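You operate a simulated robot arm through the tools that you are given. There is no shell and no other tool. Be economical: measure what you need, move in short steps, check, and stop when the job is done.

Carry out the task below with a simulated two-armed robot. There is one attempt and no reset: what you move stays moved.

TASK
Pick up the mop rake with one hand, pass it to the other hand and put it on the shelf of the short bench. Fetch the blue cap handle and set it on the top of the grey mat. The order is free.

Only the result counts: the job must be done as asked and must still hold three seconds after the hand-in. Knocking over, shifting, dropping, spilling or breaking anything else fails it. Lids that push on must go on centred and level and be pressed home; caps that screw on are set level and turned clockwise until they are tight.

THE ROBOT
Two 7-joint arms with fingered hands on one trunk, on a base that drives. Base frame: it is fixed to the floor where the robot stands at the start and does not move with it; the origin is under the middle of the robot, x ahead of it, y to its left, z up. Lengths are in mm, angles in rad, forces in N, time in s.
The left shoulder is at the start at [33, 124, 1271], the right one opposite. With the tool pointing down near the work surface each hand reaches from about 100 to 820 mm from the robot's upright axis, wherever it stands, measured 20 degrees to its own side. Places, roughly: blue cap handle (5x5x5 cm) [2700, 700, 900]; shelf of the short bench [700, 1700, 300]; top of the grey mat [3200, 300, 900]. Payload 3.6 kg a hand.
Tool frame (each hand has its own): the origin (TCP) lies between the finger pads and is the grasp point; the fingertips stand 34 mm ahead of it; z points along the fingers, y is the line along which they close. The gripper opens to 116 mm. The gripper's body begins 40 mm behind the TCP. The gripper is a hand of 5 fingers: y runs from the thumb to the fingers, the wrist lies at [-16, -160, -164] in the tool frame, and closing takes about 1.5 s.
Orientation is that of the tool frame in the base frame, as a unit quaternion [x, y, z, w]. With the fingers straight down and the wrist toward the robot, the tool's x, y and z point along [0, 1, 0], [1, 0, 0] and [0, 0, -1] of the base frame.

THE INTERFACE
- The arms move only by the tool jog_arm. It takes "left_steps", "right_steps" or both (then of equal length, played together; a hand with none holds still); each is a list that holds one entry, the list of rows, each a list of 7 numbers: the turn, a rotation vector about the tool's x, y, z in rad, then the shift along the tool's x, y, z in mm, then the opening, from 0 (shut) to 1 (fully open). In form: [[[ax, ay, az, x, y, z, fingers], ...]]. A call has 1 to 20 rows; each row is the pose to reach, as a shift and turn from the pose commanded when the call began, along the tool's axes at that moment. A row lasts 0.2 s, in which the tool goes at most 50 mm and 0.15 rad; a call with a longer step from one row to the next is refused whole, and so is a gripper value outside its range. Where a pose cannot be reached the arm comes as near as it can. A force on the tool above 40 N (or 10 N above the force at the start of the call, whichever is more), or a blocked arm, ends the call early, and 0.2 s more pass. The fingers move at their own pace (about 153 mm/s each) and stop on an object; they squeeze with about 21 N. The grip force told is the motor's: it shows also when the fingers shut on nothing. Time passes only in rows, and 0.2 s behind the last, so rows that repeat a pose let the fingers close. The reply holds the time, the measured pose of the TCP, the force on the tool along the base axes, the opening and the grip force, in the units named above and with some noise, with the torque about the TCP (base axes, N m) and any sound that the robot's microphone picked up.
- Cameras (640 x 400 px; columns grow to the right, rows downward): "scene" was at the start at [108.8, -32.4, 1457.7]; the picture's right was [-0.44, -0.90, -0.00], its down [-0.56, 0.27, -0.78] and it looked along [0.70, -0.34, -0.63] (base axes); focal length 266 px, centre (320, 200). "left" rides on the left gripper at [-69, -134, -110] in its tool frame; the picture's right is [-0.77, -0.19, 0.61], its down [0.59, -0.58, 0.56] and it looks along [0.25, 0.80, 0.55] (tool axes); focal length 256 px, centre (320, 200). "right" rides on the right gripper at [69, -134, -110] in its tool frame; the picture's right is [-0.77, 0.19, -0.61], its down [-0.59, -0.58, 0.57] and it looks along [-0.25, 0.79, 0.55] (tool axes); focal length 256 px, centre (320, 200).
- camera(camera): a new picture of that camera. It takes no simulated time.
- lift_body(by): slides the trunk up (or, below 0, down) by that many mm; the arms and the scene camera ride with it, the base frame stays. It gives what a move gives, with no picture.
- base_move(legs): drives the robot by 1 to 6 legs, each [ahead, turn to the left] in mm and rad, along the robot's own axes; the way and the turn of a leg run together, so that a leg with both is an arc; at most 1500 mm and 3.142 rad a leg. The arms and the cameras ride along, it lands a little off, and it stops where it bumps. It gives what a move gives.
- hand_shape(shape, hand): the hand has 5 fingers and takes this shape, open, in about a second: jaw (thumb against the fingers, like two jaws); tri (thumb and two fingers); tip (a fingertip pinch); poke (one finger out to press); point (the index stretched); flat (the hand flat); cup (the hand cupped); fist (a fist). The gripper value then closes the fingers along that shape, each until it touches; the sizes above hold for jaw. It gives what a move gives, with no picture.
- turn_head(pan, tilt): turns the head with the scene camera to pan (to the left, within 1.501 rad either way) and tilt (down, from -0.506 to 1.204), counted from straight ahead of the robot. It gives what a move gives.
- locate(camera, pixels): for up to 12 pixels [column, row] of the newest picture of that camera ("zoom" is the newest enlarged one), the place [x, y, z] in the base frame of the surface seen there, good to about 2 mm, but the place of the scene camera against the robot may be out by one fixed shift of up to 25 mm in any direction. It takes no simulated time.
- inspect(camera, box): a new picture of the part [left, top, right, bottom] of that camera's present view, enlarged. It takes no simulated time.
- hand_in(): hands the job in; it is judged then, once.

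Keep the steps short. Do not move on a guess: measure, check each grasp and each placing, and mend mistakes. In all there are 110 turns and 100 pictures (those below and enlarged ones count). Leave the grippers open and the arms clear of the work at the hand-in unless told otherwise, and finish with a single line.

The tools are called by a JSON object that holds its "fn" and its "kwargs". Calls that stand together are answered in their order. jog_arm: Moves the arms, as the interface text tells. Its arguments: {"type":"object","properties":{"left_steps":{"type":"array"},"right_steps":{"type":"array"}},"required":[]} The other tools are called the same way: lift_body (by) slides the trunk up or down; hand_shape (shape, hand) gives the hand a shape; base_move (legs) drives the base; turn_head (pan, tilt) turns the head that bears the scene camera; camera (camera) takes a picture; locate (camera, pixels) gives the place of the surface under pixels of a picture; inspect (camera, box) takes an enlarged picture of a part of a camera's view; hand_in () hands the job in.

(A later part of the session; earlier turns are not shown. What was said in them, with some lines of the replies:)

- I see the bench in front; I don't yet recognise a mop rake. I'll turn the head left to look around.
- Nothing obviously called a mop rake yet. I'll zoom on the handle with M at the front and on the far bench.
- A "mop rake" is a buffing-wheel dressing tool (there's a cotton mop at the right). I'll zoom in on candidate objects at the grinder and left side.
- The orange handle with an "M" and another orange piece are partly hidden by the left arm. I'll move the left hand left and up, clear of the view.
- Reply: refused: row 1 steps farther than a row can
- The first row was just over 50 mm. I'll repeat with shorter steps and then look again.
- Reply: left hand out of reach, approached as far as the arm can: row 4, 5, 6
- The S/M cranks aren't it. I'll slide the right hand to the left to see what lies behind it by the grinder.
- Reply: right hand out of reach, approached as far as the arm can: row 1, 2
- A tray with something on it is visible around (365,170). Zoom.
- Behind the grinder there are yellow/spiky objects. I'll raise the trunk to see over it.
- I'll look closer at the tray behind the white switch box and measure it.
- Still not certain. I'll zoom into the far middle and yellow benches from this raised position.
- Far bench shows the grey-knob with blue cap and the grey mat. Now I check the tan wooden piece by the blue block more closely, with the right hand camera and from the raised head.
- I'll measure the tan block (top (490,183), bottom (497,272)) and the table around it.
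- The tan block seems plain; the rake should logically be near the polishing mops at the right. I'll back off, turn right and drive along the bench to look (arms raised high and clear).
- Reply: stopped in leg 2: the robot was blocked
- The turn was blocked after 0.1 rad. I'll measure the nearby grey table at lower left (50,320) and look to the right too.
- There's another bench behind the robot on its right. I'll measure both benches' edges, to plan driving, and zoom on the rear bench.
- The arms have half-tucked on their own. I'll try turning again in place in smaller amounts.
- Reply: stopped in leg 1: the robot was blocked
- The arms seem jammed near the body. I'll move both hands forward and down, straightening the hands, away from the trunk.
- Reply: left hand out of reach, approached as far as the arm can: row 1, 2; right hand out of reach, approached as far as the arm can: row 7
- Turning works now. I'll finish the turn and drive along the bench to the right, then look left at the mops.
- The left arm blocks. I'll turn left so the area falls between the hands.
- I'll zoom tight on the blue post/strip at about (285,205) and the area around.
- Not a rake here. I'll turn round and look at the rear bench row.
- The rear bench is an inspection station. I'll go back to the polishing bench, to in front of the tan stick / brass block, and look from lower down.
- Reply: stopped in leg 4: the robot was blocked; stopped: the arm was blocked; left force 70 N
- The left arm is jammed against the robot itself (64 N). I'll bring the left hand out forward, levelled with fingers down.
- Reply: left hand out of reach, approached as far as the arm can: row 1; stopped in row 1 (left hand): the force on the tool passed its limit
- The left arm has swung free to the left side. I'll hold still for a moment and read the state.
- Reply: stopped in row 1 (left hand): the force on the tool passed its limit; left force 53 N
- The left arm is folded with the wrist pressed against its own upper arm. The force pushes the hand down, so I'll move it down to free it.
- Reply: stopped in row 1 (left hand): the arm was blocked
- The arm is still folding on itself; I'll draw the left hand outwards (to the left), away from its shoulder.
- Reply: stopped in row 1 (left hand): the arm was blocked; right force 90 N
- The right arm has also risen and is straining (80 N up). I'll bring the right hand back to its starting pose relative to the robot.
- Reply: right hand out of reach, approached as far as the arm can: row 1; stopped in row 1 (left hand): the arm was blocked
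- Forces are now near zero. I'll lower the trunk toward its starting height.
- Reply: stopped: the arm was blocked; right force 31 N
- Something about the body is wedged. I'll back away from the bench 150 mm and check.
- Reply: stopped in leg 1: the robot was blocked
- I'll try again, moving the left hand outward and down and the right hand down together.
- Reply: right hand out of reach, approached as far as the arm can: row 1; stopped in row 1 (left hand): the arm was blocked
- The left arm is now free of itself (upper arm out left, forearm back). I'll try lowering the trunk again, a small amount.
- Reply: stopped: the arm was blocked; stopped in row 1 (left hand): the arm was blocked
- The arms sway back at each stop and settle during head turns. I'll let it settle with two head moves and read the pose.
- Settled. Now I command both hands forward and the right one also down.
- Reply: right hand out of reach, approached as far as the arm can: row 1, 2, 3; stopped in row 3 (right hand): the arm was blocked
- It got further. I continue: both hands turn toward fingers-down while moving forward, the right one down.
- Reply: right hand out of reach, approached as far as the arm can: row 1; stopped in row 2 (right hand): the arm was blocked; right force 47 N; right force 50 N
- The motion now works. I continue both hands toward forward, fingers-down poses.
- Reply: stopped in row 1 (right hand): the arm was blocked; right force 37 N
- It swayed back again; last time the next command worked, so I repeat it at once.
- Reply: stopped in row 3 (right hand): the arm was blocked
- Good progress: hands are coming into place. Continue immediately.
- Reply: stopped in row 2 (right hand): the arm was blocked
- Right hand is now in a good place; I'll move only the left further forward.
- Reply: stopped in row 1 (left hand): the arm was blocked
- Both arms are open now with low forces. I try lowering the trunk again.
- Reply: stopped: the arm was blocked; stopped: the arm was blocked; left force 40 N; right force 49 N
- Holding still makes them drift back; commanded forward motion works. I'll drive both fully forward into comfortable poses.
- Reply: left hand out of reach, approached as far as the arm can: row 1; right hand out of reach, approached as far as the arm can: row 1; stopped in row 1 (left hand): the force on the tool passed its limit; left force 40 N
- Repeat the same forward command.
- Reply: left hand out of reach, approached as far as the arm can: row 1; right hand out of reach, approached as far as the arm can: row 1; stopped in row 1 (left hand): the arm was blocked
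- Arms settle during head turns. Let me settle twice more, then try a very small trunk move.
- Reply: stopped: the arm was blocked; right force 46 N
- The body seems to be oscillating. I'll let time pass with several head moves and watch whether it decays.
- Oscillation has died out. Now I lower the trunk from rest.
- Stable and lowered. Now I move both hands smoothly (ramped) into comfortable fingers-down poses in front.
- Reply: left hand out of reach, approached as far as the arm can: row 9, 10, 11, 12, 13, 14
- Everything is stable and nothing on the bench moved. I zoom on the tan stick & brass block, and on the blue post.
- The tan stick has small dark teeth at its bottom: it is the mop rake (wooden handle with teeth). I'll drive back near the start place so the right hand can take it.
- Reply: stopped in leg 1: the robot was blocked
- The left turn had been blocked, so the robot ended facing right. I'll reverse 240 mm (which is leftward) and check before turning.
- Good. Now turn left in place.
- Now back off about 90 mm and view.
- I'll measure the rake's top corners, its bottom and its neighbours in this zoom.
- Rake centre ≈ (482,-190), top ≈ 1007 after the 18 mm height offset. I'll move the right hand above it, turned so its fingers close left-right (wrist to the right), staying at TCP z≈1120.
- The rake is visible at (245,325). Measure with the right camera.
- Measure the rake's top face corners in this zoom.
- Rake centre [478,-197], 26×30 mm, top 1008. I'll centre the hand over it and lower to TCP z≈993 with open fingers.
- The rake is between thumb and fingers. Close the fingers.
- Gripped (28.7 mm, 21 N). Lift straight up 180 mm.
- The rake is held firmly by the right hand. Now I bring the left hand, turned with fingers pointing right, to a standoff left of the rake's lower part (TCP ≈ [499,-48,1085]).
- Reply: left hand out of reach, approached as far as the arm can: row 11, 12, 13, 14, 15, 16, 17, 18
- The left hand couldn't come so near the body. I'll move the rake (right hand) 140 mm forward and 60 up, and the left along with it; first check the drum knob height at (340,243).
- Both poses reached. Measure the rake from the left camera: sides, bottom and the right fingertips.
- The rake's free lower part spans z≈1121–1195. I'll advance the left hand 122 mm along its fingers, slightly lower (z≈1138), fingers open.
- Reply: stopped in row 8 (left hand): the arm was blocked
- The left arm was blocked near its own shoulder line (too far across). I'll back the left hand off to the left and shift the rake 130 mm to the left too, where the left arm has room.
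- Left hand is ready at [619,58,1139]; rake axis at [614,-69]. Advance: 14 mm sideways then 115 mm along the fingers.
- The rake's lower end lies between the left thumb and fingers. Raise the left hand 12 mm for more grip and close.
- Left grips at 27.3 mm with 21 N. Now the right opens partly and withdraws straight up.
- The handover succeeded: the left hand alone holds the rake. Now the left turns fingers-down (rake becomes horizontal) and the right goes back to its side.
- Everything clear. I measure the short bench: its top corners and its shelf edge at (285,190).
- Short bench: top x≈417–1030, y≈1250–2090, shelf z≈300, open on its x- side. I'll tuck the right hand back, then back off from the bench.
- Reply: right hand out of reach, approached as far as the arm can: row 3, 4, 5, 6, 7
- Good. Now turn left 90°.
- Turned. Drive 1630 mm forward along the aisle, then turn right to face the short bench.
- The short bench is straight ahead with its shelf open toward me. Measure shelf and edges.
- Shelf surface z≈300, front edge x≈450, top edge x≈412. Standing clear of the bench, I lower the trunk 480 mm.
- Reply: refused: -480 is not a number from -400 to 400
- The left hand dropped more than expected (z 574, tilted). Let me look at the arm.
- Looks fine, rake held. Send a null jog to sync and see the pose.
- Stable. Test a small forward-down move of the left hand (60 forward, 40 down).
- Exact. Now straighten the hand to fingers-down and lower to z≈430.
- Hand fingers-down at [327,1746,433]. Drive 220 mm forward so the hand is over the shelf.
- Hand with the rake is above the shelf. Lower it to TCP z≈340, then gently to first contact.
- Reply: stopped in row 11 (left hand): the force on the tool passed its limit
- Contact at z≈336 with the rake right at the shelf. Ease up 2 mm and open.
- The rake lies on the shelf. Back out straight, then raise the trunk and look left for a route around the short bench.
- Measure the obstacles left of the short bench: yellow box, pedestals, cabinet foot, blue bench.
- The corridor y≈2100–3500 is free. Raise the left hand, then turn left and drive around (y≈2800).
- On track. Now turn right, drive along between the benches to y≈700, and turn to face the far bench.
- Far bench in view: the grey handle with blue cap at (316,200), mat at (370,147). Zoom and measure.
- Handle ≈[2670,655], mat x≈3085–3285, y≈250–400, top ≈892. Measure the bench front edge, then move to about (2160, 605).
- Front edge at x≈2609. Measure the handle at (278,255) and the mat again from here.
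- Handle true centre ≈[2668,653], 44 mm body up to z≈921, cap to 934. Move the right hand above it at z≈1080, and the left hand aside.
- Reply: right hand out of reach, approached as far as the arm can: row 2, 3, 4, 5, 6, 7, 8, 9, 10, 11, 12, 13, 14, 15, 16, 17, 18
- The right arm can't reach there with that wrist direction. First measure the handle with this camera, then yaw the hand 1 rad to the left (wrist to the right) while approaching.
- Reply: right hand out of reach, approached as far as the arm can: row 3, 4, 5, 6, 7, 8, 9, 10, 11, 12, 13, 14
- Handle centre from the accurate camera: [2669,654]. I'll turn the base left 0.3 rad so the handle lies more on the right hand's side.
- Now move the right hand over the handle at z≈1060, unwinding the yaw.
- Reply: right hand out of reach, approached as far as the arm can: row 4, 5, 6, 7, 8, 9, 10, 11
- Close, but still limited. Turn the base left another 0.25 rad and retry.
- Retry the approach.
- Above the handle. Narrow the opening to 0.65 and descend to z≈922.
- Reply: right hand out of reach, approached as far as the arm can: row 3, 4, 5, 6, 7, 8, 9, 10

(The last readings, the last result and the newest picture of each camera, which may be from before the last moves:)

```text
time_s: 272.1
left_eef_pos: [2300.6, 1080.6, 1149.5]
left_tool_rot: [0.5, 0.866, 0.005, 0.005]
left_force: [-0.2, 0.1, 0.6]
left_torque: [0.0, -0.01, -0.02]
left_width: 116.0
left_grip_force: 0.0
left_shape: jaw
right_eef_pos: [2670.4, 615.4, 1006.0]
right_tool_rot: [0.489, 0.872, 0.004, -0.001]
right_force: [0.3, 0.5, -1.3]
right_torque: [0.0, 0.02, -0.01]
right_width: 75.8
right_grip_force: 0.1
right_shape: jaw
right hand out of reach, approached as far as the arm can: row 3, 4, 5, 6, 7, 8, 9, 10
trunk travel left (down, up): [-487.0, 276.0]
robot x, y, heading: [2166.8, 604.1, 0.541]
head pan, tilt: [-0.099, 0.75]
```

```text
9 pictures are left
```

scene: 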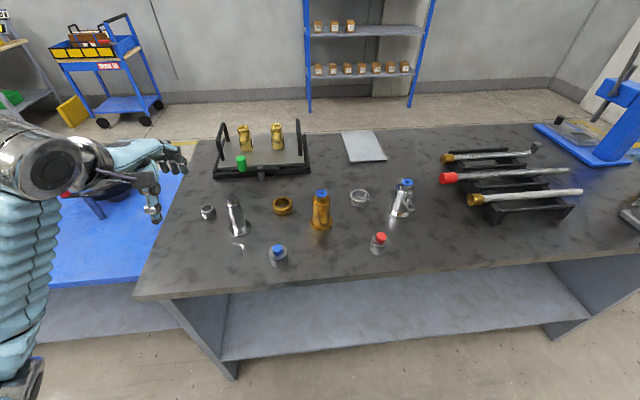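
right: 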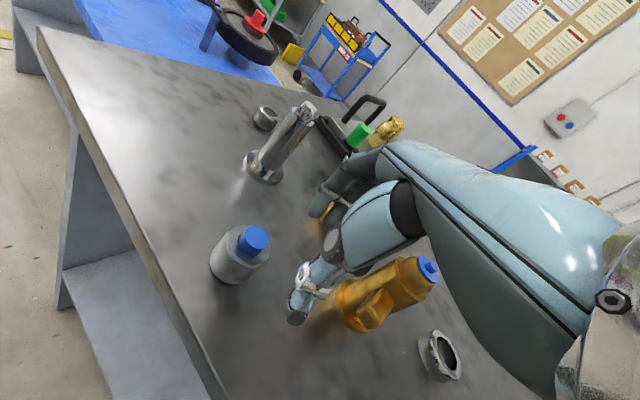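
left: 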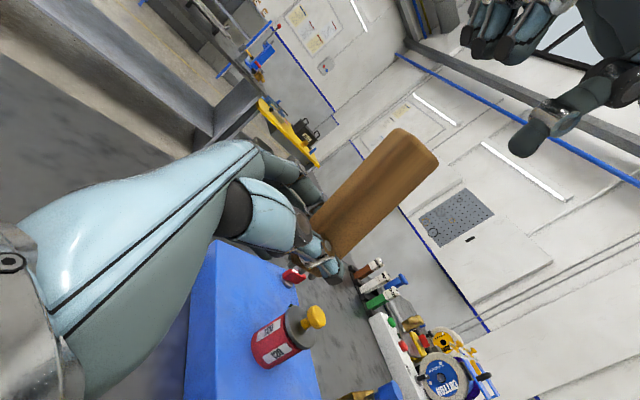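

The right arm hits a reach limit going lower and drifted sideways (no contact). I'll withdraw it up and back and use the left hand instead.

{"fn": "jog_arm", "kwargs": {"right_steps": [[[0, 0, 0, 0, 0, -10, 0.65], [0, 0, 0, 0, 0, -35, 0.65], [0, 0, 0, 0, 0, -70, 0.65], [0, 0, 0, 0, -5, -105, 0.8], [0, 0, 0, 0, -20, -135, 1], [0, 0, 0, 0, -45, -155, 1], [0, 0, 0, -10, -75, -165, 1], [0, 0, 0, -25, -105, -170, 1], [0, 0, 0, -40, -130, -170, 1], [0, 0, 0, -50, -145, -170, 1], [0, 0, 0, -55, -150, -170, 1]]]}}

{"fn": "base_move", "kwargs": {"legs": [[0, -0.69]]}}

```text
time_s: 274.5
left_eef_pos: [2301.5, 1077.4, 1150.8]
left_tool_rot: [0.502, 0.865, 0.006, 0.005]
left_force: [-0.4, -0.4, 0.0]
left_torque: [-0.07, -0.02, 0.0]
left_width: 116.1
left_grip_force: 0.1
left_shape: jaw
right_eef_pos: [2608.9, 438.7, 1166.0]
right_tool_rot: [0.482, 0.876, 0.004, -0.017]
right_force: [-1.1, -9.7, -0.2]
right_torque: [0.64, -0.2, 0.07]
right_width: 116.1
right_grip_force: 0.0
right_shape: jaw
right hand out of reach, approached as far as the arm can: row 6, 7, 8, 9, 10, 11
trunk travel left (down, up): [-487.0, 276.0]
robot x, y, heading: [2164.6, 607.1, 0.535]
head pan, tilt: [-0.099, 0.75]
```

```text
time_s: 276.7
left_eef_pos: [2572.9, 885.7, 1150.1]
left_tool_rot: [0.764, 0.646, 0.004, 0.007]
left_force: [0.1, 0.2, -0.4]
left_torque: [0.02, 0.01, -0.03]
left_width: 115.5
left_grip_force: 0.0
left_shape: jaw
right_eef_pos: [2402.4, 192.1, 1166.1]
right_tool_rot: [0.752, 0.659, 0.009, -0.011]
right_force: [-0.2, -0.4, -1.5]
right_torque: [-0.02, -0.04, 0.0]
right_width: 116.0
right_grip_force: 0.1
right_shape: jaw
trunk travel left (down, up): [-487.0, 276.0]
robot x, y, heading: [2162.6, 607.6, -0.152]
head pan, tilt: [-0.099, 0.75]
```

Left hand's turn: bring it above the handle at z≈1060, opening 0.65.

{"fn": "jog_arm", "kwargs": {"left_steps": [[[0, 0, 0, -6, 4, 2, 0.65], [0, 0, 0, -21, 13, 7, 0.65], [0, 0, 0, -43, 27, 14, 0.65], [0, 0, 0, -68, 43, 23, 0.65], [0, 0, 0, -96, 60, 34, 0.65], [0, 0, 0, -124, 77, 47, 0.65], [0, 0, 0, -151, 94, 60, 0.65], [0, 0, 0, -177, 110, 73, 0.65], [0, 0, 0, -198, 124, 84, 0.65], [0, 0, 0, -213, 133, 90, 0.65], [0, 0, 0, -213, 133, 90, 0.65]]]}}

{"fn": "camera", "kwargs": {"camera": "left"}}

```text
time_s: 279.1
left_eef_pos: [2658.2, 686.6, 1091.5]
left_tool_rot: [0.764, 0.645, 0.003, 0.008]
left_force: [-0.3, -0.4, -0.2]
left_torque: [-0.01, 0.0, -0.02]
left_width: 75.8
left_grip_force: 0.0
left_shape: jaw
left hand out of reach, approached as far as the arm can: row 9, 10, 11
right_eef_pos: [2402.9, 192.0, 1166.1]
right_tool_rot: [0.751, 0.66, 0.01, -0.011]
right_force: [-0.5, 0.1, -0.2]
right_torque: [-0.03, 0.01, -0.01]
right_width: 115.8
right_grip_force: 0.1
right_shape: jaw
trunk travel left (down, up): [-487.0, 276.0]
robot x, y, heading: [2160.5, 603.2, -0.147]
head pan, tilt: [-0.099, 0.75]
```

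```text
8 pictures are left
```

left: 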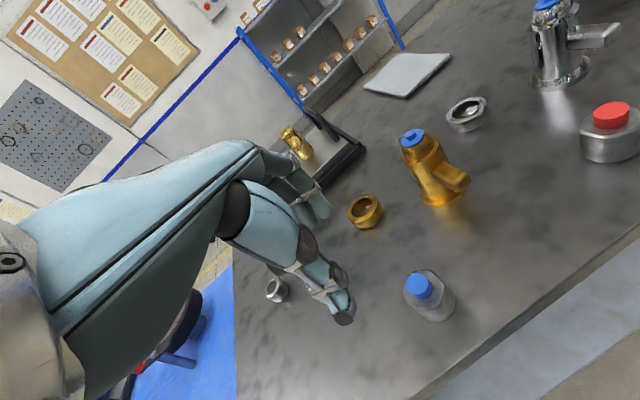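

Both arms are too cramped this close to the body. I'll back the base 130 mm so the handle is farther ahead, then retry with the left hand.

{"fn": "base_move", "kwargs": {"legs": [[-130, 0]]}}

```text
time_s: 280.4
left_eef_pos: [2531.0, 706.4, 1091.7]
left_tool_rot: [0.763, 0.646, 0.003, 0.007]
left_force: [0.2, -0.2, 0.9]
left_torque: [0.0, -0.02, 0.0]
left_width: 75.8
left_grip_force: 0.1
left_shape: jaw
right_eef_pos: [2275.1, 210.2, 1166.0]
right_tool_rot: [0.751, 0.66, 0.01, -0.011]
right_force: [-0.7, -0.1, -0.5]
right_torque: [-0.03, -0.02, -0.01]
right_width: 115.9
right_grip_force: 0.0
right_shape: jaw
trunk travel left (down, up): [-487.0, 276.0]
robot x, y, heading: [2037.7, 623.6, -0.152]
head pan, tilt: [-0.099, 0.75]
```

Move the left hand over the handle again (z≈1060).

{"fn": "jog_arm", "kwargs": {"left_steps": [[[0, 0, 0, -1, 7, 2, 0.65], [0, 0, 0, -5, 25, 5, 0.65], [0, 0, 0, -10, 51, 11, 0.65], [0, 0, 0, -16, 82, 18, 0.65], [0, 0, 0, -22, 112, 25, 0.65], [0, 0, 0, -27, 136, 30, 0.65], [0, 0, 0, -28, 145, 32, 0.65], [0, 0, 0, -28, 145, 32, 0.65]]]}}

```text
time_s: 282.2
left_eef_pos: [2609.3, 724.4, 1116.1]
left_tool_rot: [0.764, 0.646, 0.003, 0.007]
left_force: [0.5, -0.2, 1.2]
left_torque: [0.01, 0.04, -0.01]
left_width: 75.7
left_grip_force: 0.0
left_shape: jaw
left hand out of reach, approached as far as the arm can: row 1, 2, 3, 4, 5, 6, 7, 8
right_eef_pos: [2275.6, 210.7, 1166.7]
right_tool_rot: [0.751, 0.66, 0.01, -0.011]
right_force: [0.4, -0.3, -0.2]
right_torque: [-0.02, -0.02, 0.02]
right_width: 115.7
right_grip_force: 0.1
right_shape: jaw
trunk travel left (down, up): [-487.0, 276.0]
robot x, y, heading: [2037.1, 626.0, -0.15]
head pan, tilt: [-0.099, 0.75]
```

Let me move it outward-left and forward first to get out of the cramped posture.

{"fn": "jog_arm", "kwargs": {"left_steps": [[[0, 0, 0, 5, 5, 1, 0.65], [0, 0, 0, 18, 18, 4, 0.65], [0, 0, 0, 36, 36, 8, 0.65], [0, 0, 0, 54, 54, 13, 0.65], [0, 0, 0, 65, 65, 15, 0.65], [0, 0, 0, 68, 68, 16, 0.65], [0, 0, 0, 68, 68, 16, 0.65]]]}}

```text
time_s: 283.8
left_eef_pos: [2671.2, 788.7, 1112.1]
left_tool_rot: [0.763, 0.646, 0.003, 0.008]
left_force: [-0.2, 0.3, 0.0]
left_torque: [0.0, -0.03, 0.0]
left_width: 75.6
left_grip_force: 0.1
left_shape: jaw
left hand out of reach, approached as far as the arm can: row 3, 4, 5, 6, 7
right_eef_pos: [2275.4, 210.5, 1166.4]
right_tool_rot: [0.751, 0.66, 0.01, -0.012]
right_force: [-0.4, -0.3, -0.3]
right_torque: [0.02, 0.03, 0.01]
right_width: 116.2
right_grip_force: 0.1
right_shape: jaw
trunk travel left (down, up): [-487.0, 276.0]
robot x, y, heading: [2039.6, 625.2, -0.147]
head pan, tilt: [-0.099, 0.75]
```

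The posture limit is from being high relative to the shoulder. I'll raise the trunk 100 mm and turn the base right 0.2 rad, matching the geometry that worked at the shelf.

{"fn": "lift_body", "kwargs": {"by": 100}}

{"fn": "base_move", "kwargs": {"legs": [[0, -0.2]]}}

```text
time_s: 285.1
left_eef_pos: [2667.1, 788.9, 1226.6]
left_tool_rot: [0.764, 0.645, 0.01, 0.016]
left_force: [0.5, 0.1, 0.8]
left_torque: [0.0, -0.01, 0.01]
left_width: 76.0
left_grip_force: 0.0
left_shape: jaw
right_eef_pos: [2275.0, 211.0, 1265.9]
right_tool_rot: [0.751, 0.66, 0.011, -0.011]
right_force: [0.2, 0.7, 0.6]
right_torque: [0.0, 0.0, 0.02]
right_width: 115.9
right_grip_force: 0.0
right_shape: jaw
trunk travel left (down, up): [-587.0, 176.0]
robot x, y, heading: [2041.0, 625.6, -0.15]
head pan, tilt: [-0.099, 0.75]
```

```text
time_s: 286.3
left_eef_pos: [2687.7, 661.5, 1227.2]
left_tool_rot: [0.824, 0.567, 0.009, 0.017]
left_force: [0.5, -0.7, -0.4]
left_torque: [0.01, -0.02, 0.0]
left_width: 75.7
left_grip_force: 0.0
left_shape: jaw
right_eef_pos: [2188.2, 171.6, 1266.6]
right_tool_rot: [0.812, 0.583, 0.011, -0.01]
right_force: [0.3, 0.0, -0.7]
right_torque: [0.0, 0.01, -0.06]
right_width: 116.1
right_grip_force: 0.1
right_shape: jaw
trunk travel left (down, up): [-587.0, 176.0]
robot x, y, heading: [2039.7, 622.6, -0.354]
head pan, tilt: [-0.099, 0.75]
```

Left is nearly above the handle. Descend to z≈1060 while centring.

{"fn": "jog_arm", "kwargs": {"left_steps": [[[0, 0, 0, -3, -3, 8, 0.65], [0, 0, 0, -8, -8, 30, 0.65], [0, 0, 0, -14, -15, 60, 0.65], [0, 0, 0, -14, -15, 95, 0.65], [0, 0, 0, -14, -15, 130, 0.65], [0, 0, 0, -14, -15, 157, 0.65], [0, 0, 0, -14, -15, 167, 0.65], [0, 0, 0, -14, -15, 167, 0.65]]]}}

```text
time_s: 288.1
left_eef_pos: [2630.1, 702.4, 1149.8]
left_tool_rot: [0.824, 0.567, 0.009, 0.017]
left_force: [0.2, -0.2, -0.8]
left_torque: [0.02, -0.01, -0.03]
left_width: 75.7
left_grip_force: 0.1
left_shape: jaw
left hand out of reach, approached as far as the arm can: row 1, 2, 3, 4, 5, 6, 7, 8
right_eef_pos: [2189.5, 171.1, 1265.1]
right_tool_rot: [0.813, 0.583, 0.012, -0.01]
right_force: [-0.5, -0.6, -0.2]
right_torque: [-0.01, 0.01, -0.01]
right_width: 116.1
right_grip_force: 0.1
right_shape: jaw
trunk travel left (down, up): [-587.0, 176.0]
robot x, y, heading: [2037.9, 626.1, -0.347]
head pan, tilt: [-0.099, 0.75]
```

I'll go back up to the proven posture (ahead 508, left 242, high), then come down along the path that worked at the shelf.

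{"fn": "jog_arm", "kwargs": {"left_steps": [[[0, 0, 0, -3, -2, -8, 0.65], [0, 0, 0, -10, -7, -30, 0.65], [0, 0, 0, -20, -13, -60, 0.65], [0, 0, 0, -28, -18, -85, 0.65], [0, 0, 0, -33, -22, -100, 0.65], [0, 0, 0, -33, -22, -101, 0.65]]]}}

{"fn": "jog_arm", "kwargs": {"left_steps": [[[0, 0, 0, 0, 2, 8, 0.65], [0, 0, 0, 0, 7, 30, 0.65], [0, 0, 0, 0, 14, 60, 0.65], [0, 0, 0, 0, 21, 90, 0.65], [0, 0, 0, 0, 27, 115, 0.65], [0, 0, 0, 0, 29, 120, 0.65], [0, 0, 0, 0, 29, 120, 0.65]]]}}

```text
time_s: 289.5
left_eef_pos: [2592.9, 679.7, 1251.6]
left_tool_rot: [0.824, 0.567, 0.008, 0.016]
left_force: [-1.0, 0.6, 0.0]
left_torque: [0.01, -0.03, -0.01]
left_width: 75.6
left_grip_force: 0.0
left_shape: jaw
right_eef_pos: [2189.1, 171.7, 1266.4]
right_tool_rot: [0.812, 0.583, 0.011, -0.011]
right_force: [-0.1, 0.1, 0.0]
right_torque: [0.02, 0.0, -0.03]
right_width: 116.1
right_grip_force: 0.1
right_shape: jaw
trunk travel left (down, up): [-587.0, 176.0]
robot x, y, heading: [2032.1, 623.7, -0.347]
head pan, tilt: [-0.099, 0.75]
```

```text
time_s: 291.1
left_eef_pos: [2614.5, 682.9, 1154.3]
left_tool_rot: [0.824, 0.566, 0.009, 0.017]
left_force: [-0.2, 0.0, 0.4]
left_torque: [0.03, 0.0, 0.0]
left_width: 75.8
left_grip_force: 0.0
left_shape: jaw
left hand out of reach, approached as far as the arm can: row 5, 6, 7
right_eef_pos: [2188.2, 171.8, 1266.5]
right_tool_rot: [0.812, 0.583, 0.011, -0.011]
right_force: [0.2, 0.0, 0.3]
right_torque: [0.01, 0.01, -0.01]
right_width: 115.9
right_grip_force: 0.1
right_shape: jaw
trunk travel left (down, up): [-587.0, 176.0]
robot x, y, heading: [2035.9, 622.0, -0.351]
head pan, tilt: [-0.099, 0.75]
```

There's a joint limit when straight down; at the shelf it passed with the hand tilted back ~0.34. I'll tilt, descend to z≈1010 while moving forward, then straighten.

{"fn": "jog_arm", "kwargs": {"left_steps": [[[0.05, 0, 0, 0, 0, 0, 0.65], [0.15, 0, 0, 0, 0, 0, 0.65], [0.26, 0, 0, 0, 0, 0, 0.65], [0.34, 0, 0, 0, 0, 5, 0.65], [0.36, 0, 0, -1, 5, 20, 0.65], [0.36, 0, 0, -2, 12, 45, 0.65], [0.36, 0, 0, -4, 25, 75, 0.65], [0.36, 0, 0, -6, 40, 105, 0.65], [0.34, 0, 0, -8, 55, 130, 0.65], [0.26, 0, 0, -8, 60, 142, 0.65], [0.15, 0, 0, -8, 62, 144, 0.65], [0.05, 0, 0, -8, 62, 144, 0.65], [0, 0, 0, -8, 62, 144, 0.65], [0, 0, 0, -8, 62, 144, 0.65]]]}}

{"fn": "camera", "kwargs": {"camera": "left"}}

```text
time_s: 294.1
left_eef_pos: [2617.6, 717.2, 1133.0]
left_tool_rot: [0.824, 0.567, 0.009, 0.017]
left_force: [-0.1, 0.2, -0.1]
left_torque: [-0.01, 0.0, 0.0]
left_width: 76.0
left_grip_force: 0.1
left_shape: jaw
left hand out of reach, approached as far as the arm can: row 4, 5, 6, 7, 8, 9, 10, 11, 12, 13, 14
right_eef_pos: [2188.9, 172.7, 1266.6]
right_tool_rot: [0.812, 0.583, 0.011, -0.01]
right_force: [0.8, -0.5, 0.0]
right_torque: [0.01, 0.01, 0.01]
right_width: 115.8
right_grip_force: 0.0
right_shape: jaw
trunk travel left (down, up): [-587.0, 176.0]
robot x, y, heading: [2035.6, 624.1, -0.352]
head pan, tilt: [-0.099, 0.75]
```

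```text
7 pictures are left
5 turns are left
```

left: 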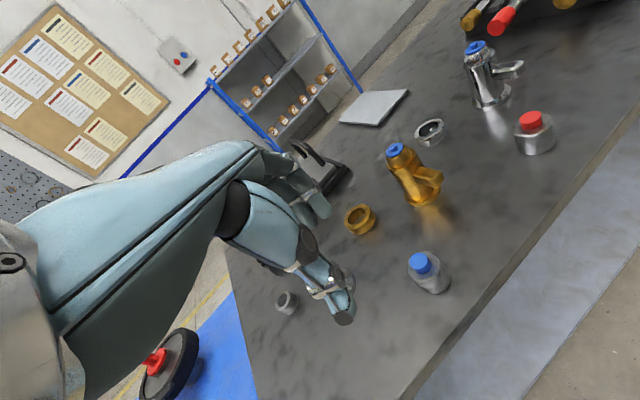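

Few turns left, so I'll batch. I return to the proven geometry: right hand, wrist outward (yaw ≈1.42), handle 478 ahead / 68 right, 300 below the shoulder. Park left, pre-pose right, lower trunk, drive, approach above the handle.

{"fn": "jog_arm", "kwargs": {"left_steps": [[[0, 0, 0, 4, -6, -9, 1], [0, 0, 0, 13, -20, -30, 1], [0, 0, 0, 27, -40, -60, 1], [0, 0, 0, 42, -62, -93, 1], [0, 0, 0, 57, -84, -126, 1], [0, 0, 0, 71, -105, -158, 1], [0, 0, 0, 84, -124, -187, 1], [0, 0, 0, 94, -139, -210, 1], [0, 0, 0, 100, -148, -223, 1], [0, 0, 0, 102, -151, -228, 1]]], "right_steps": [[[0, 0, 0, -1, 3, -4, 1], [0, 0, 0, -3, 8, -12, 1], [0, 0, 0, -5, 17, -25, 1], [0, 0, 0, -8, 26, -38, 1], [0, 0, 0, -11, 35, -52, 1], [0, 0, 0, -13, 44, -65, 1], [0, 0, 0, -16, 52, -77, 1], [0, 0, 0, -18, 58, -87, 1], [0, 0, 0, -19, 62, -92, 1], [0, 0, 0, -19, 63, -94, 1]]]}}

{"fn": "lift_body", "kwargs": {"by": -171}}

{"fn": "base_move", "kwargs": {"legs": [[0, 0.915], [183, 0], [0, -0.563]]}}

{"fn": "jog_arm", "kwargs": {"right_steps": [[[0, 0, -0.028, 6, 2, 3, 0.65], [0, 0, -0.071, 16, 5, 7, 0.65], [0, 0, -0.128, 29, 9, 12, 0.65], [0, 0, -0.199, 45, 14, 19, 0.65], [0, 0, -0.284, 64, 20, 27, 0.65], [0, 0, -0.383, 87, 28, 36, 0.65], [0, 0, -0.483, 109, 35, 46, 0.65], [0, 0, -0.596, 135, 43, 56, 0.65], [0, 0, -0.71, 161, 51, 67, 0.65], [0, 0, -0.824, 187, 59, 78, 0.65], [0, 0, -0.937, 213, 67, 88, 0.65], [0, 0, -1.037, 235, 74, 98, 0.65], [0, 0, -1.136, 258, 82, 107, 0.65], [0, 0, -1.221, 277, 88, 115, 0.65], [0, 0, -1.292, 293, 93, 122, 0.65], [0, 0, -1.349, 306, 97, 127, 0.65], [0, 0, -1.392, 316, 100, 131, 0.65], [0, 0, -1.42, 322, 102, 134, 0.65], [0, 0, -1.42, 322, 102, 134, 0.65]]]}}

{"fn": "camera", "kwargs": {"camera": "right"}}

```text
time_s: 296.3
left_eef_pos: [2503.8, 868.2, 1354.5]
left_tool_rot: [0.824, 0.566, 0.009, 0.015]
left_force: [0.7, 0.0, 0.3]
left_torque: [0.0, 0.02, 0.02]
left_width: 116.1
left_grip_force: 0.0
left_shape: jaw
left hand out of reach, approached as far as the arm can: row 7, 8
right_eef_pos: [2242.7, 129.6, 1358.0]
right_tool_rot: [0.814, 0.581, 0.011, -0.01]
right_force: [-0.2, 0.4, -0.2]
right_torque: [0.02, -0.01, -0.03]
right_width: 115.9
right_grip_force: 0.1
right_shape: jaw
trunk travel left (down, up): [-587.0, 176.0]
robot x, y, heading: [2036.3, 628.7, -0.351]
head pan, tilt: [-0.099, 0.75]
```

```text
time_s: 298.2
left_eef_pos: [2501.8, 869.4, 1185.0]
left_tool_rot: [0.824, 0.566, 0.009, 0.017]
left_force: [-0.4, 0.3, 0.4]
left_torque: [0.02, 0.01, 0.01]
left_width: 116.2
left_grip_force: 0.0
left_shape: jaw
right_eef_pos: [2242.1, 131.0, 1189.1]
right_tool_rot: [0.812, 0.584, 0.012, -0.01]
right_force: [-0.5, -0.2, 0.2]
right_torque: [-0.05, 0.03, 0.02]
right_width: 116.2
right_grip_force: 0.0
right_shape: jaw
trunk travel left (down, up): [-416.0, 347.0]
robot x, y, heading: [2036.7, 627.3, -0.348]
head pan, tilt: [-0.099, 0.75]
```

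```text
time_s: 303.6
left_eef_pos: [2541.5, 1112.5, 1184.7]
left_tool_rot: [0.711, 0.703, 0.011, 0.014]
left_force: [-1.1, 0.1, 0.0]
left_torque: [0.04, -0.03, 0.02]
left_width: 116.4
left_grip_force: 0.1
left_shape: jaw
right_eef_pos: [2552.7, 328.6, 1187.6]
right_tool_rot: [0.697, 0.717, 0.009, -0.012]
right_force: [0.1, 0.6, 0.3]
right_torque: [-0.02, 0.0, 0.01]
right_width: 116.2
right_grip_force: 0.0
right_shape: jaw
trunk travel left (down, up): [-416.0, 347.0]
robot x, y, heading: [2192.0, 724.8, 0.001]
head pan, tilt: [-0.099, 0.75]
```

```text
time_s: 307.6
left_eef_pos: [2542.3, 1112.7, 1184.2]
left_tool_rot: [0.712, 0.702, 0.011, 0.015]
left_force: [0.6, -0.7, 0.9]
left_torque: [-0.02, -0.02, 0.01]
left_width: 116.0
left_grip_force: 0.0
left_shape: jaw
right_eef_pos: [2645.1, 657.2, 1063.1]
right_tool_rot: [0.062, 0.998, 0.014, -0.002]
right_force: [-0.5, 0.1, 0.1]
right_torque: [0.02, 0.06, 0.0]
right_width: 75.5
right_grip_force: 0.0
right_shape: jaw
trunk travel left (down, up): [-416.0, 347.0]
robot x, y, heading: [2190.7, 720.1, 0.006]
head pan, tilt: [-0.099, 0.75]
```

```text
6 pictures are left
4 turns are left
```

right: 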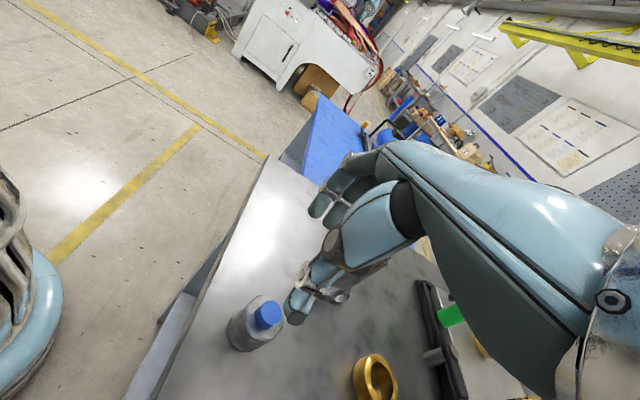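

Reached: right at [2645,657,1063] with no limit. Now centre (24 mm forward), descend to 922, close, lift, and raise the trunk.

{"fn": "jog_arm", "kwargs": {"right_steps": [[[0, 0, 0, -8, 0, 4, 0.65], [0, 0, 0, -17, -1, 12, 0.65], [0, 0, 0, -24, -1, 25, 0.65], [0, 0, 0, -24, -2, 48, 0.65], [0, 0, 0, -24, -2, 73, 0.65], [0, 0, 0, -24, -3, 97, 0.65], [0, 0, 0, -24, -4, 118, 0.65], [0, 0, 0, -24, -4, 133, 0.65], [0, 0, 0, -24, -4, 140, 0.65], [0, 0, 0, -24, -4, 141, 0.65], [0, 0, 0, -24, -4, 141, 0.65]]]}}

{"fn": "jog_arm", "kwargs": {"right_steps": [[[0, 0, 0, 0, 0, 0, 0.5], [0, 0, 0, 0, 0, 0, 0.4], [0, 0, 0, 0, 0, 0, 0.3], [0, 0, 0, 0, 0, 0, 0.2], [0, 0, 0, 0, 0, 0, 0], [0, 0, 0, 0, 0, 0, 0], [0, 0, 0, 0, 0, 0, 0], [0, 0, 0, 0, 0, 0, 0], [0, 0, 0, 0, 0, 0, 0]]]}}

{"fn": "jog_arm", "kwargs": {"right_steps": [[[0, 0, 0, 0, 0, -4, 0], [0, 0, 0, 0, 0, -14, 0], [0, 0, 0, 0, 0, -32, 0], [0, 0, 0, 0, 0, -58, 0], [0, 0, 0, 0, 0, -86, 0], [0, 0, 0, 0, 0, -112, 0], [0, 0, 0, 0, 0, -130, 0], [0, 0, 0, 0, 0, -138, 0], [0, 0, 0, 0, 0, -138, 0]]]}}

{"fn": "lift_body", "kwargs": {"by": 80}}

{"fn": "camera", "kwargs": {"camera": "right"}}

```text
time_s: 310.0
left_eef_pos: [2541.4, 1112.5, 1184.8]
left_tool_rot: [0.711, 0.702, 0.011, 0.015]
left_force: [0.9, 0.3, -0.4]
left_torque: [0.02, -0.01, -0.01]
left_width: 116.0
left_grip_force: 0.1
left_shape: jaw
right_eef_pos: [2668.8, 654.2, 923.4]
right_tool_rot: [0.061, 0.998, 0.014, -0.003]
right_force: [-0.2, 0.0, 0.0]
right_torque: [0.03, 0.0, 0.02]
right_width: 75.8
right_grip_force: 0.1
right_shape: jaw
trunk travel left (down, up): [-416.0, 347.0]
robot x, y, heading: [2191.9, 722.9, 0.007]
head pan, tilt: [-0.099, 0.75]
```

```text
time_s: 312.0
left_eef_pos: [2541.1, 1112.2, 1185.7]
left_tool_rot: [0.711, 0.703, 0.011, 0.016]
left_force: [-0.5, 0.0, -0.3]
left_torque: [0.03, 0.01, 0.0]
left_width: 116.2
left_grip_force: 0.0
left_shape: jaw
right_eef_pos: [2667.8, 654.0, 923.2]
right_tool_rot: [0.061, 0.998, 0.015, -0.002]
right_force: [0.7, -0.7, 8.0]
right_torque: [0.25, -0.06, -0.04]
right_width: 36.8
right_grip_force: 21.3
right_shape: jaw
trunk travel left (down, up): [-416.0, 347.0]
robot x, y, heading: [2191.7, 721.9, 0.003]
head pan, tilt: [-0.099, 0.75]
```

```text
time_s: 314.0
left_eef_pos: [2541.7, 1113.4, 1183.8]
left_tool_rot: [0.711, 0.703, 0.011, 0.014]
left_force: [-0.4, -0.2, -0.5]
left_torque: [0.01, 0.02, 0.0]
left_width: 115.8
left_grip_force: 0.0
left_shape: jaw
right_eef_pos: [2667.6, 650.4, 1061.1]
right_tool_rot: [0.062, 0.998, 0.014, -0.002]
right_force: [-0.5, 0.1, -0.8]
right_torque: [-0.02, 0.04, -0.03]
right_width: 36.9
right_grip_force: 21.4
right_shape: jaw
trunk travel left (down, up): [-416.0, 347.0]
robot x, y, heading: [2190.9, 722.7, 0.008]
head pan, tilt: [-0.099, 0.75]
```

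```text
time_s: 315.2
left_eef_pos: [2541.1, 1112.9, 1264.1]
left_tool_rot: [0.711, 0.703, 0.011, 0.015]
left_force: [0.0, 0.4, 0.4]
left_torque: [-0.02, -0.01, 0.03]
left_width: 116.0
left_grip_force: 0.1
left_shape: jaw
right_eef_pos: [2669.0, 651.6, 1140.0]
right_tool_rot: [0.062, 0.998, 0.014, -0.004]
right_force: [0.0, -0.8, -2.1]
right_torque: [-0.03, 0.02, -0.01]
right_width: 37.0
right_grip_force: 20.5
right_shape: jaw
trunk travel left (down, up): [-496.0, 267.0]
robot x, y, heading: [2190.1, 720.0, 0.003]
head pan, tilt: [-0.099, 0.75]
```

```text
5 pictures are left
3 turns are left
```

right: 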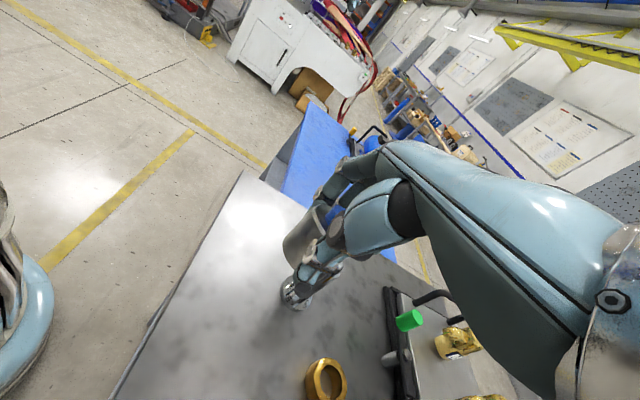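

The blue-cap handle is held (37 mm, 21 N). Now drive to the mat position and extend the right hand over the mat, yaw back to straight.

{"fn": "base_move", "kwargs": {"legs": [[0, -0.688], [237, 0], [0, 0.684]]}}

{"fn": "jog_arm", "kwargs": {"right_steps": [[[0, 0, 0.029, -6, -3, 1, 0], [0, 0, 0.072, -14, -7, 2, 0], [0, 0, 0.13, -25, -13, 3, 0], [0, 0, 0.202, -40, -21, 4, 0], [0, 0, 0.288, -57, -30, 6, 0], [0, 0, 0.389, -76, -40, 8, 0], [0, 0, 0.49, -96, -50, 10, 0], [0, 0, 0.605, -119, -62, 13, 0], [0, 0, 0.72, -142, -74, 15, 0], [0, 0, 0.835, -164, -86, 17, 0], [0, 0, 0.95, -187, -98, 20, 0], [0, 0, 1.051, -207, -108, 22, 0], [0, 0, 1.152, -226, -118, 24, 0], [0, 0, 1.238, -243, -127, 26, 0], [0, 0, 1.31, -258, -135, 27, 0], [0, 0, 1.368, -269, -141, 28, 0], [0, 0, 1.411, -277, -145, 29, 0], [0, 0, 1.44, -283, -148, 30, 0], [0, 0, 1.44, -283, -148, 30, 0]]]}}

{"fn": "turn_head", "kwargs": {"pan": -0.25, "tilt": 0.75}}

{"fn": "camera", "kwargs": {"camera": "scene"}}

{"fn": "camera", "kwargs": {"camera": "right"}}

```text
time_s: 320.6
left_eef_pos: [2729.5, 961.3, 1264.9]
left_tool_rot: [0.713, 0.701, 0.011, 0.014]
left_force: [0.4, 0.4, 1.3]
left_torque: [0.02, -0.01, 0.02]
left_width: 116.0
left_grip_force: 0.0
left_shape: jaw
right_eef_pos: [2853.8, 499.9, 1139.9]
right_tool_rot: [0.064, 0.998, 0.014, -0.003]
right_force: [-1.2, 0.5, -2.5]
right_torque: [-0.04, -0.04, -0.04]
right_width: 36.8
right_grip_force: 20.8
right_shape: jaw
trunk travel left (down, up): [-496.0, 267.0]
robot x, y, heading: [2372.6, 572.4, 0.0]
head pan, tilt: [-0.099, 0.75]
```

```text
time_s: 324.6
left_eef_pos: [2728.2, 962.9, 1264.0]
left_tool_rot: [0.713, 0.701, 0.01, 0.014]
left_force: [0.2, -0.6, 0.7]
left_torque: [-0.01, -0.03, 0.02]
left_width: 116.0
left_grip_force: 0.0
left_shape: jaw
right_eef_pos: [3116.3, 317.7, 1104.9]
right_tool_rot: [0.707, 0.707, 0.01, -0.011]
right_force: [0.7, -0.8, -2.0]
right_torque: [0.02, 0.0, 0.01]
right_width: 36.6
right_grip_force: 20.5
right_shape: jaw
trunk travel left (down, up): [-496.0, 267.0]
robot x, y, heading: [2376.0, 575.0, -0.002]
head pan, tilt: [-0.099, 0.75]
```

```text
time_s: 325.3
left_eef_pos: [2729.5, 962.3, 1265.0]
left_tool_rot: [0.713, 0.701, 0.01, 0.015]
left_force: [-0.9, -0.1, -0.4]
left_torque: [-0.03, 0.0, 0.01]
left_width: 116.1
left_grip_force: 0.0
left_shape: jaw
right_eef_pos: [3115.0, 318.2, 1104.1]
right_tool_rot: [0.707, 0.707, 0.009, -0.012]
right_force: [-0.8, 0.2, -2.7]
right_torque: [0.0, 0.03, -0.02]
right_width: 36.9
right_grip_force: 21.0
right_shape: jaw
trunk travel left (down, up): [-496.0, 267.0]
robot x, y, heading: [2377.0, 573.7, -0.002]
head pan, tilt: [-0.25, 0.75]
```

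```text
4 pictures are left
```

scene: 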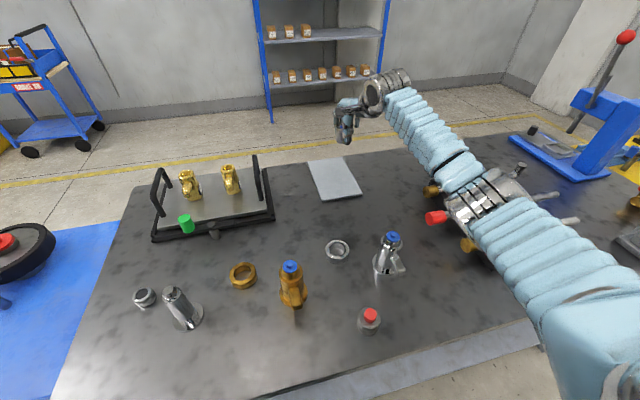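

```text
3 pictures are left
2 turns are left
```

right: 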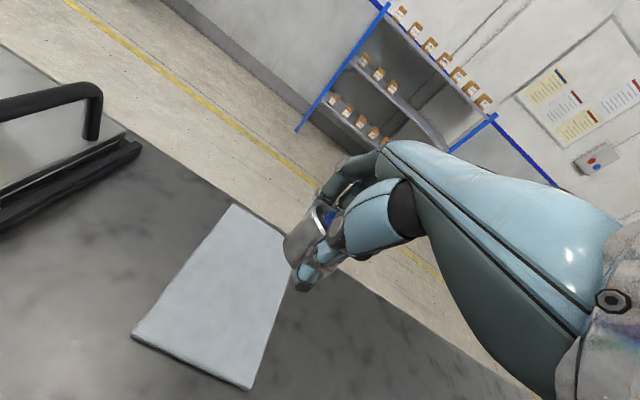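

The handle is held over the mat. I measure the mat corners with the accurate right camera, and lower the hand to just above the mat (TCP ≈945), 20 mm further in and levelled as when grasped.

{"fn": "locate", "kwargs": {"camera": "right", "pixels": [[138, 335], [248, 384], [233, 210], [200, 300], [285, 300], [150, 315], [190, 362], [280, 250]]}}

{"fn": "jog_arm", "kwargs": {"right_steps": [[[-0.003, -0.003, 0, 0, 3, 5, 0], [-0.01, -0.008, 0, 0, 8, 18, 0], [-0.018, -0.014, 0, -1, 14, 38, 0], [-0.025, -0.02, 0, -1, 18, 65, 0], [-0.032, -0.025, 0, -2, 20, 92, 0], [-0.032, -0.025, 0, -2, 20, 118, 0], [-0.032, -0.025, 0, -3, 20, 140, 0], [-0.032, -0.025, 0, -3, 20, 153, 0], [-0.032, -0.025, 0, -3, 20, 159, 0], [-0.032, -0.025, 0, -3, 20, 159, 0]]]}}

{"fn": "camera", "kwargs": {"camera": "right"}}

{"fn": "inspect", "kwargs": {"camera": "scene", "box": [280, 90, 420, 220]}}

```text
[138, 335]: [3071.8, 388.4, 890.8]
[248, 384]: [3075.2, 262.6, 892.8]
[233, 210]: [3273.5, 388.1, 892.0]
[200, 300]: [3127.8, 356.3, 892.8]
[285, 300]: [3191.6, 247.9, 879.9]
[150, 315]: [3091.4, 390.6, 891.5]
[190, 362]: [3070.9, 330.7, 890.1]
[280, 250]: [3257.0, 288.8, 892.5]
```

```text
time_s: 327.5
left_eef_pos: [2729.0, 961.5, 1264.8]
left_tool_rot: [0.713, 0.701, 0.011, 0.015]
left_force: [0.9, 0.0, 0.0]
left_torque: [0.03, -0.02, 0.01]
left_width: 115.9
left_grip_force: 0.1
left_shape: jaw
right_eef_pos: [3134.4, 318.6, 944.8]
right_tool_rot: [0.706, 0.708, 0.011, 0.008]
right_force: [-0.7, 0.0, -2.0]
right_torque: [0.03, 0.03, -0.04]
right_width: 36.6
right_grip_force: 21.0
right_shape: jaw
trunk travel left (down, up): [-496.0, 267.0]
robot x, y, heading: [2377.6, 575.4, 0.004]
head pan, tilt: [-0.25, 0.75]
```

```text
2 pictures are left
```

right: 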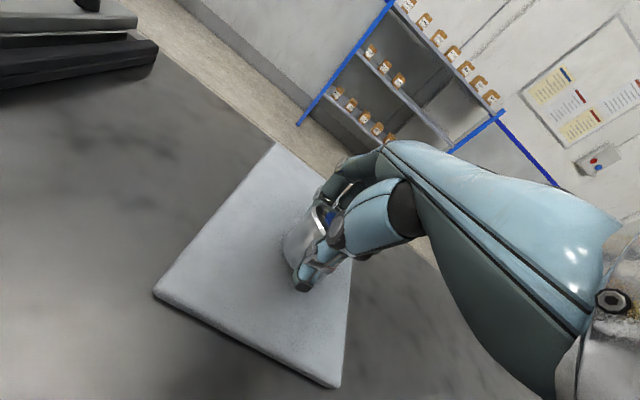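

```text
3.08 times, centred on (350, 155) of scene
1 turns are left
```

zoom: 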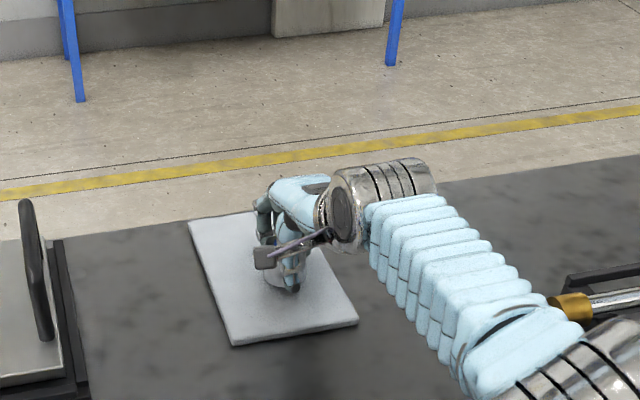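

The handle is fully over the mat (mat x 3070–3275, y 260–390, top 892; hand at [3134,319]). Last turn: lower about 11 mm to contact, open gently, raise and withdraw, then hand in.

Done: the mop rake, passed from right hand to left, lies on the short bench's shelf, and the blue cap handle is being set on the grey mat.

{"fn": "jog_arm", "kwargs": {"right_steps": [[[0, 0, 0, 0, 0, 3, 0], [0, 0, 0, 0, 0, 6, 0], [0, 0, 0, 0, 0, 8, 0], [0, 0, 0, 0, 0, 9, 0], [0, 0, 0, 0, 0, 10, 0], [0, 0, 0, 0, 0, 11, 0], [0, 0, 0, 0, 0, 11, 0], [0, 0, 0, 0, 0, 11, 0]]]}}

{"fn": "jog_arm", "kwargs": {"right_steps": [[[0, 0, 0, 0, 0, 0, 0.2], [0, 0, 0, 0, 0, 0, 0.3], [0, 0, 0, 0, 0, 0, 0.36], [0, 0, 0, 0, 0, 0, 0.42], [0, 0, 0, 0, 0, 0, 0.5], [0, 0, 0, 0, 0, 0, 0.62], [0, 0, 0, 0, 0, 0, 0.8], [0, 0, 0, 0, 0, 0, 1], [0, 0, 0, 0, 0, 0, 1], [0, 0, 0, 0, 0, 0, 1], [0, 0, 0, 0, 0, 0, 1], [0, 0, 0, 0, 0, 0, 1]]]}}

{"fn": "jog_arm", "kwargs": {"right_steps": [[[0, 0, 0, 0, 0, -4, 1], [0, 0, 0, 0, 0, -14, 1], [0, 0, 0, 0, 0, -32, 1], [0, 0, 0, 0, 0, -58, 1], [0, 0, 0, 0, 0, -88, 1], [0, 0, 0, 0, 0, -118, 1], [0, 0, 0, 0, 0, -145, 1], [0, 0, 0, 0, 0, -165, 1], [0, 0, 0, 0, 0, -178, 1], [0, 0, 0, 0, 0, -185, 1], [0, 0, 0, 0, 0, -188, 1]]]}}

{"fn": "hand_in", "kwargs": {}}

```text
time_s: 329.3
left_eef_pos: [2727.8, 960.6, 1263.2]
left_tool_rot: [0.713, 0.701, 0.011, 0.016]
left_force: [0.6, 0.6, -0.3]
left_torque: [-0.03, 0.0, 0.03]
left_width: 116.0
left_grip_force: 0.1
left_shape: jaw
right_eef_pos: [3134.6, 319.8, 936.2]
right_tool_rot: [0.706, 0.708, 0.012, 0.01]
right_force: [-1.1, -0.4, 8.2]
right_torque: [-0.03, -0.25, -0.01]
right_width: 36.5
right_grip_force: 20.8
right_shape: jaw
trunk travel left (down, up): [-496.0, 267.0]
robot x, y, heading: [2375.6, 573.0, 0.001]
head pan, tilt: [-0.25, 0.75]
```

```text
time_s: 331.9
left_eef_pos: [2728.4, 961.0, 1265.2]
left_tool_rot: [0.713, 0.701, 0.011, 0.015]
left_force: [-0.6, -0.4, 0.0]
left_torque: [-0.02, -0.04, 0.01]
left_width: 116.1
left_grip_force: 0.0
left_shape: jaw
right_eef_pos: [3135.4, 319.8, 935.3]
right_tool_rot: [0.706, 0.708, 0.011, 0.008]
right_force: [-0.1, 0.2, -0.1]
right_torque: [-0.01, -0.03, 0.02]
right_width: 116.0
right_grip_force: 0.0
right_shape: jaw
trunk travel left (down, up): [-496.0, 267.0]
robot x, y, heading: [2374.0, 577.1, 0.002]
head pan, tilt: [-0.25, 0.75]
```

```text
time_s: 334.3
left_eef_pos: [2729.3, 962.3, 1264.7]
left_tool_rot: [0.713, 0.701, 0.012, 0.014]
left_force: [0.2, -0.2, 0.4]
left_torque: [-0.02, 0.01, 0.03]
left_width: 116.0
left_grip_force: 0.0
left_shape: jaw
right_eef_pos: [3129.7, 318.0, 1122.6]
right_tool_rot: [0.707, 0.707, 0.011, 0.007]
right_force: [-0.9, -0.3, -0.9]
right_torque: [0.02, 0.0, -0.01]
right_width: 116.1
right_grip_force: 0.1
right_shape: jaw
trunk travel left (down, up): [-496.0, 267.0]
robot x, y, heading: [2377.7, 571.6, -0.002]
head pan, tilt: [-0.25, 0.75]
```

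```text
The job is handed in.
```

Handed in: the mop rake, passed from the right hand to the left, lies on the short bench's shelf, and the blue cap handle was set down and released on the grey mat, though I had no turn left to check it with a picture afterwards.
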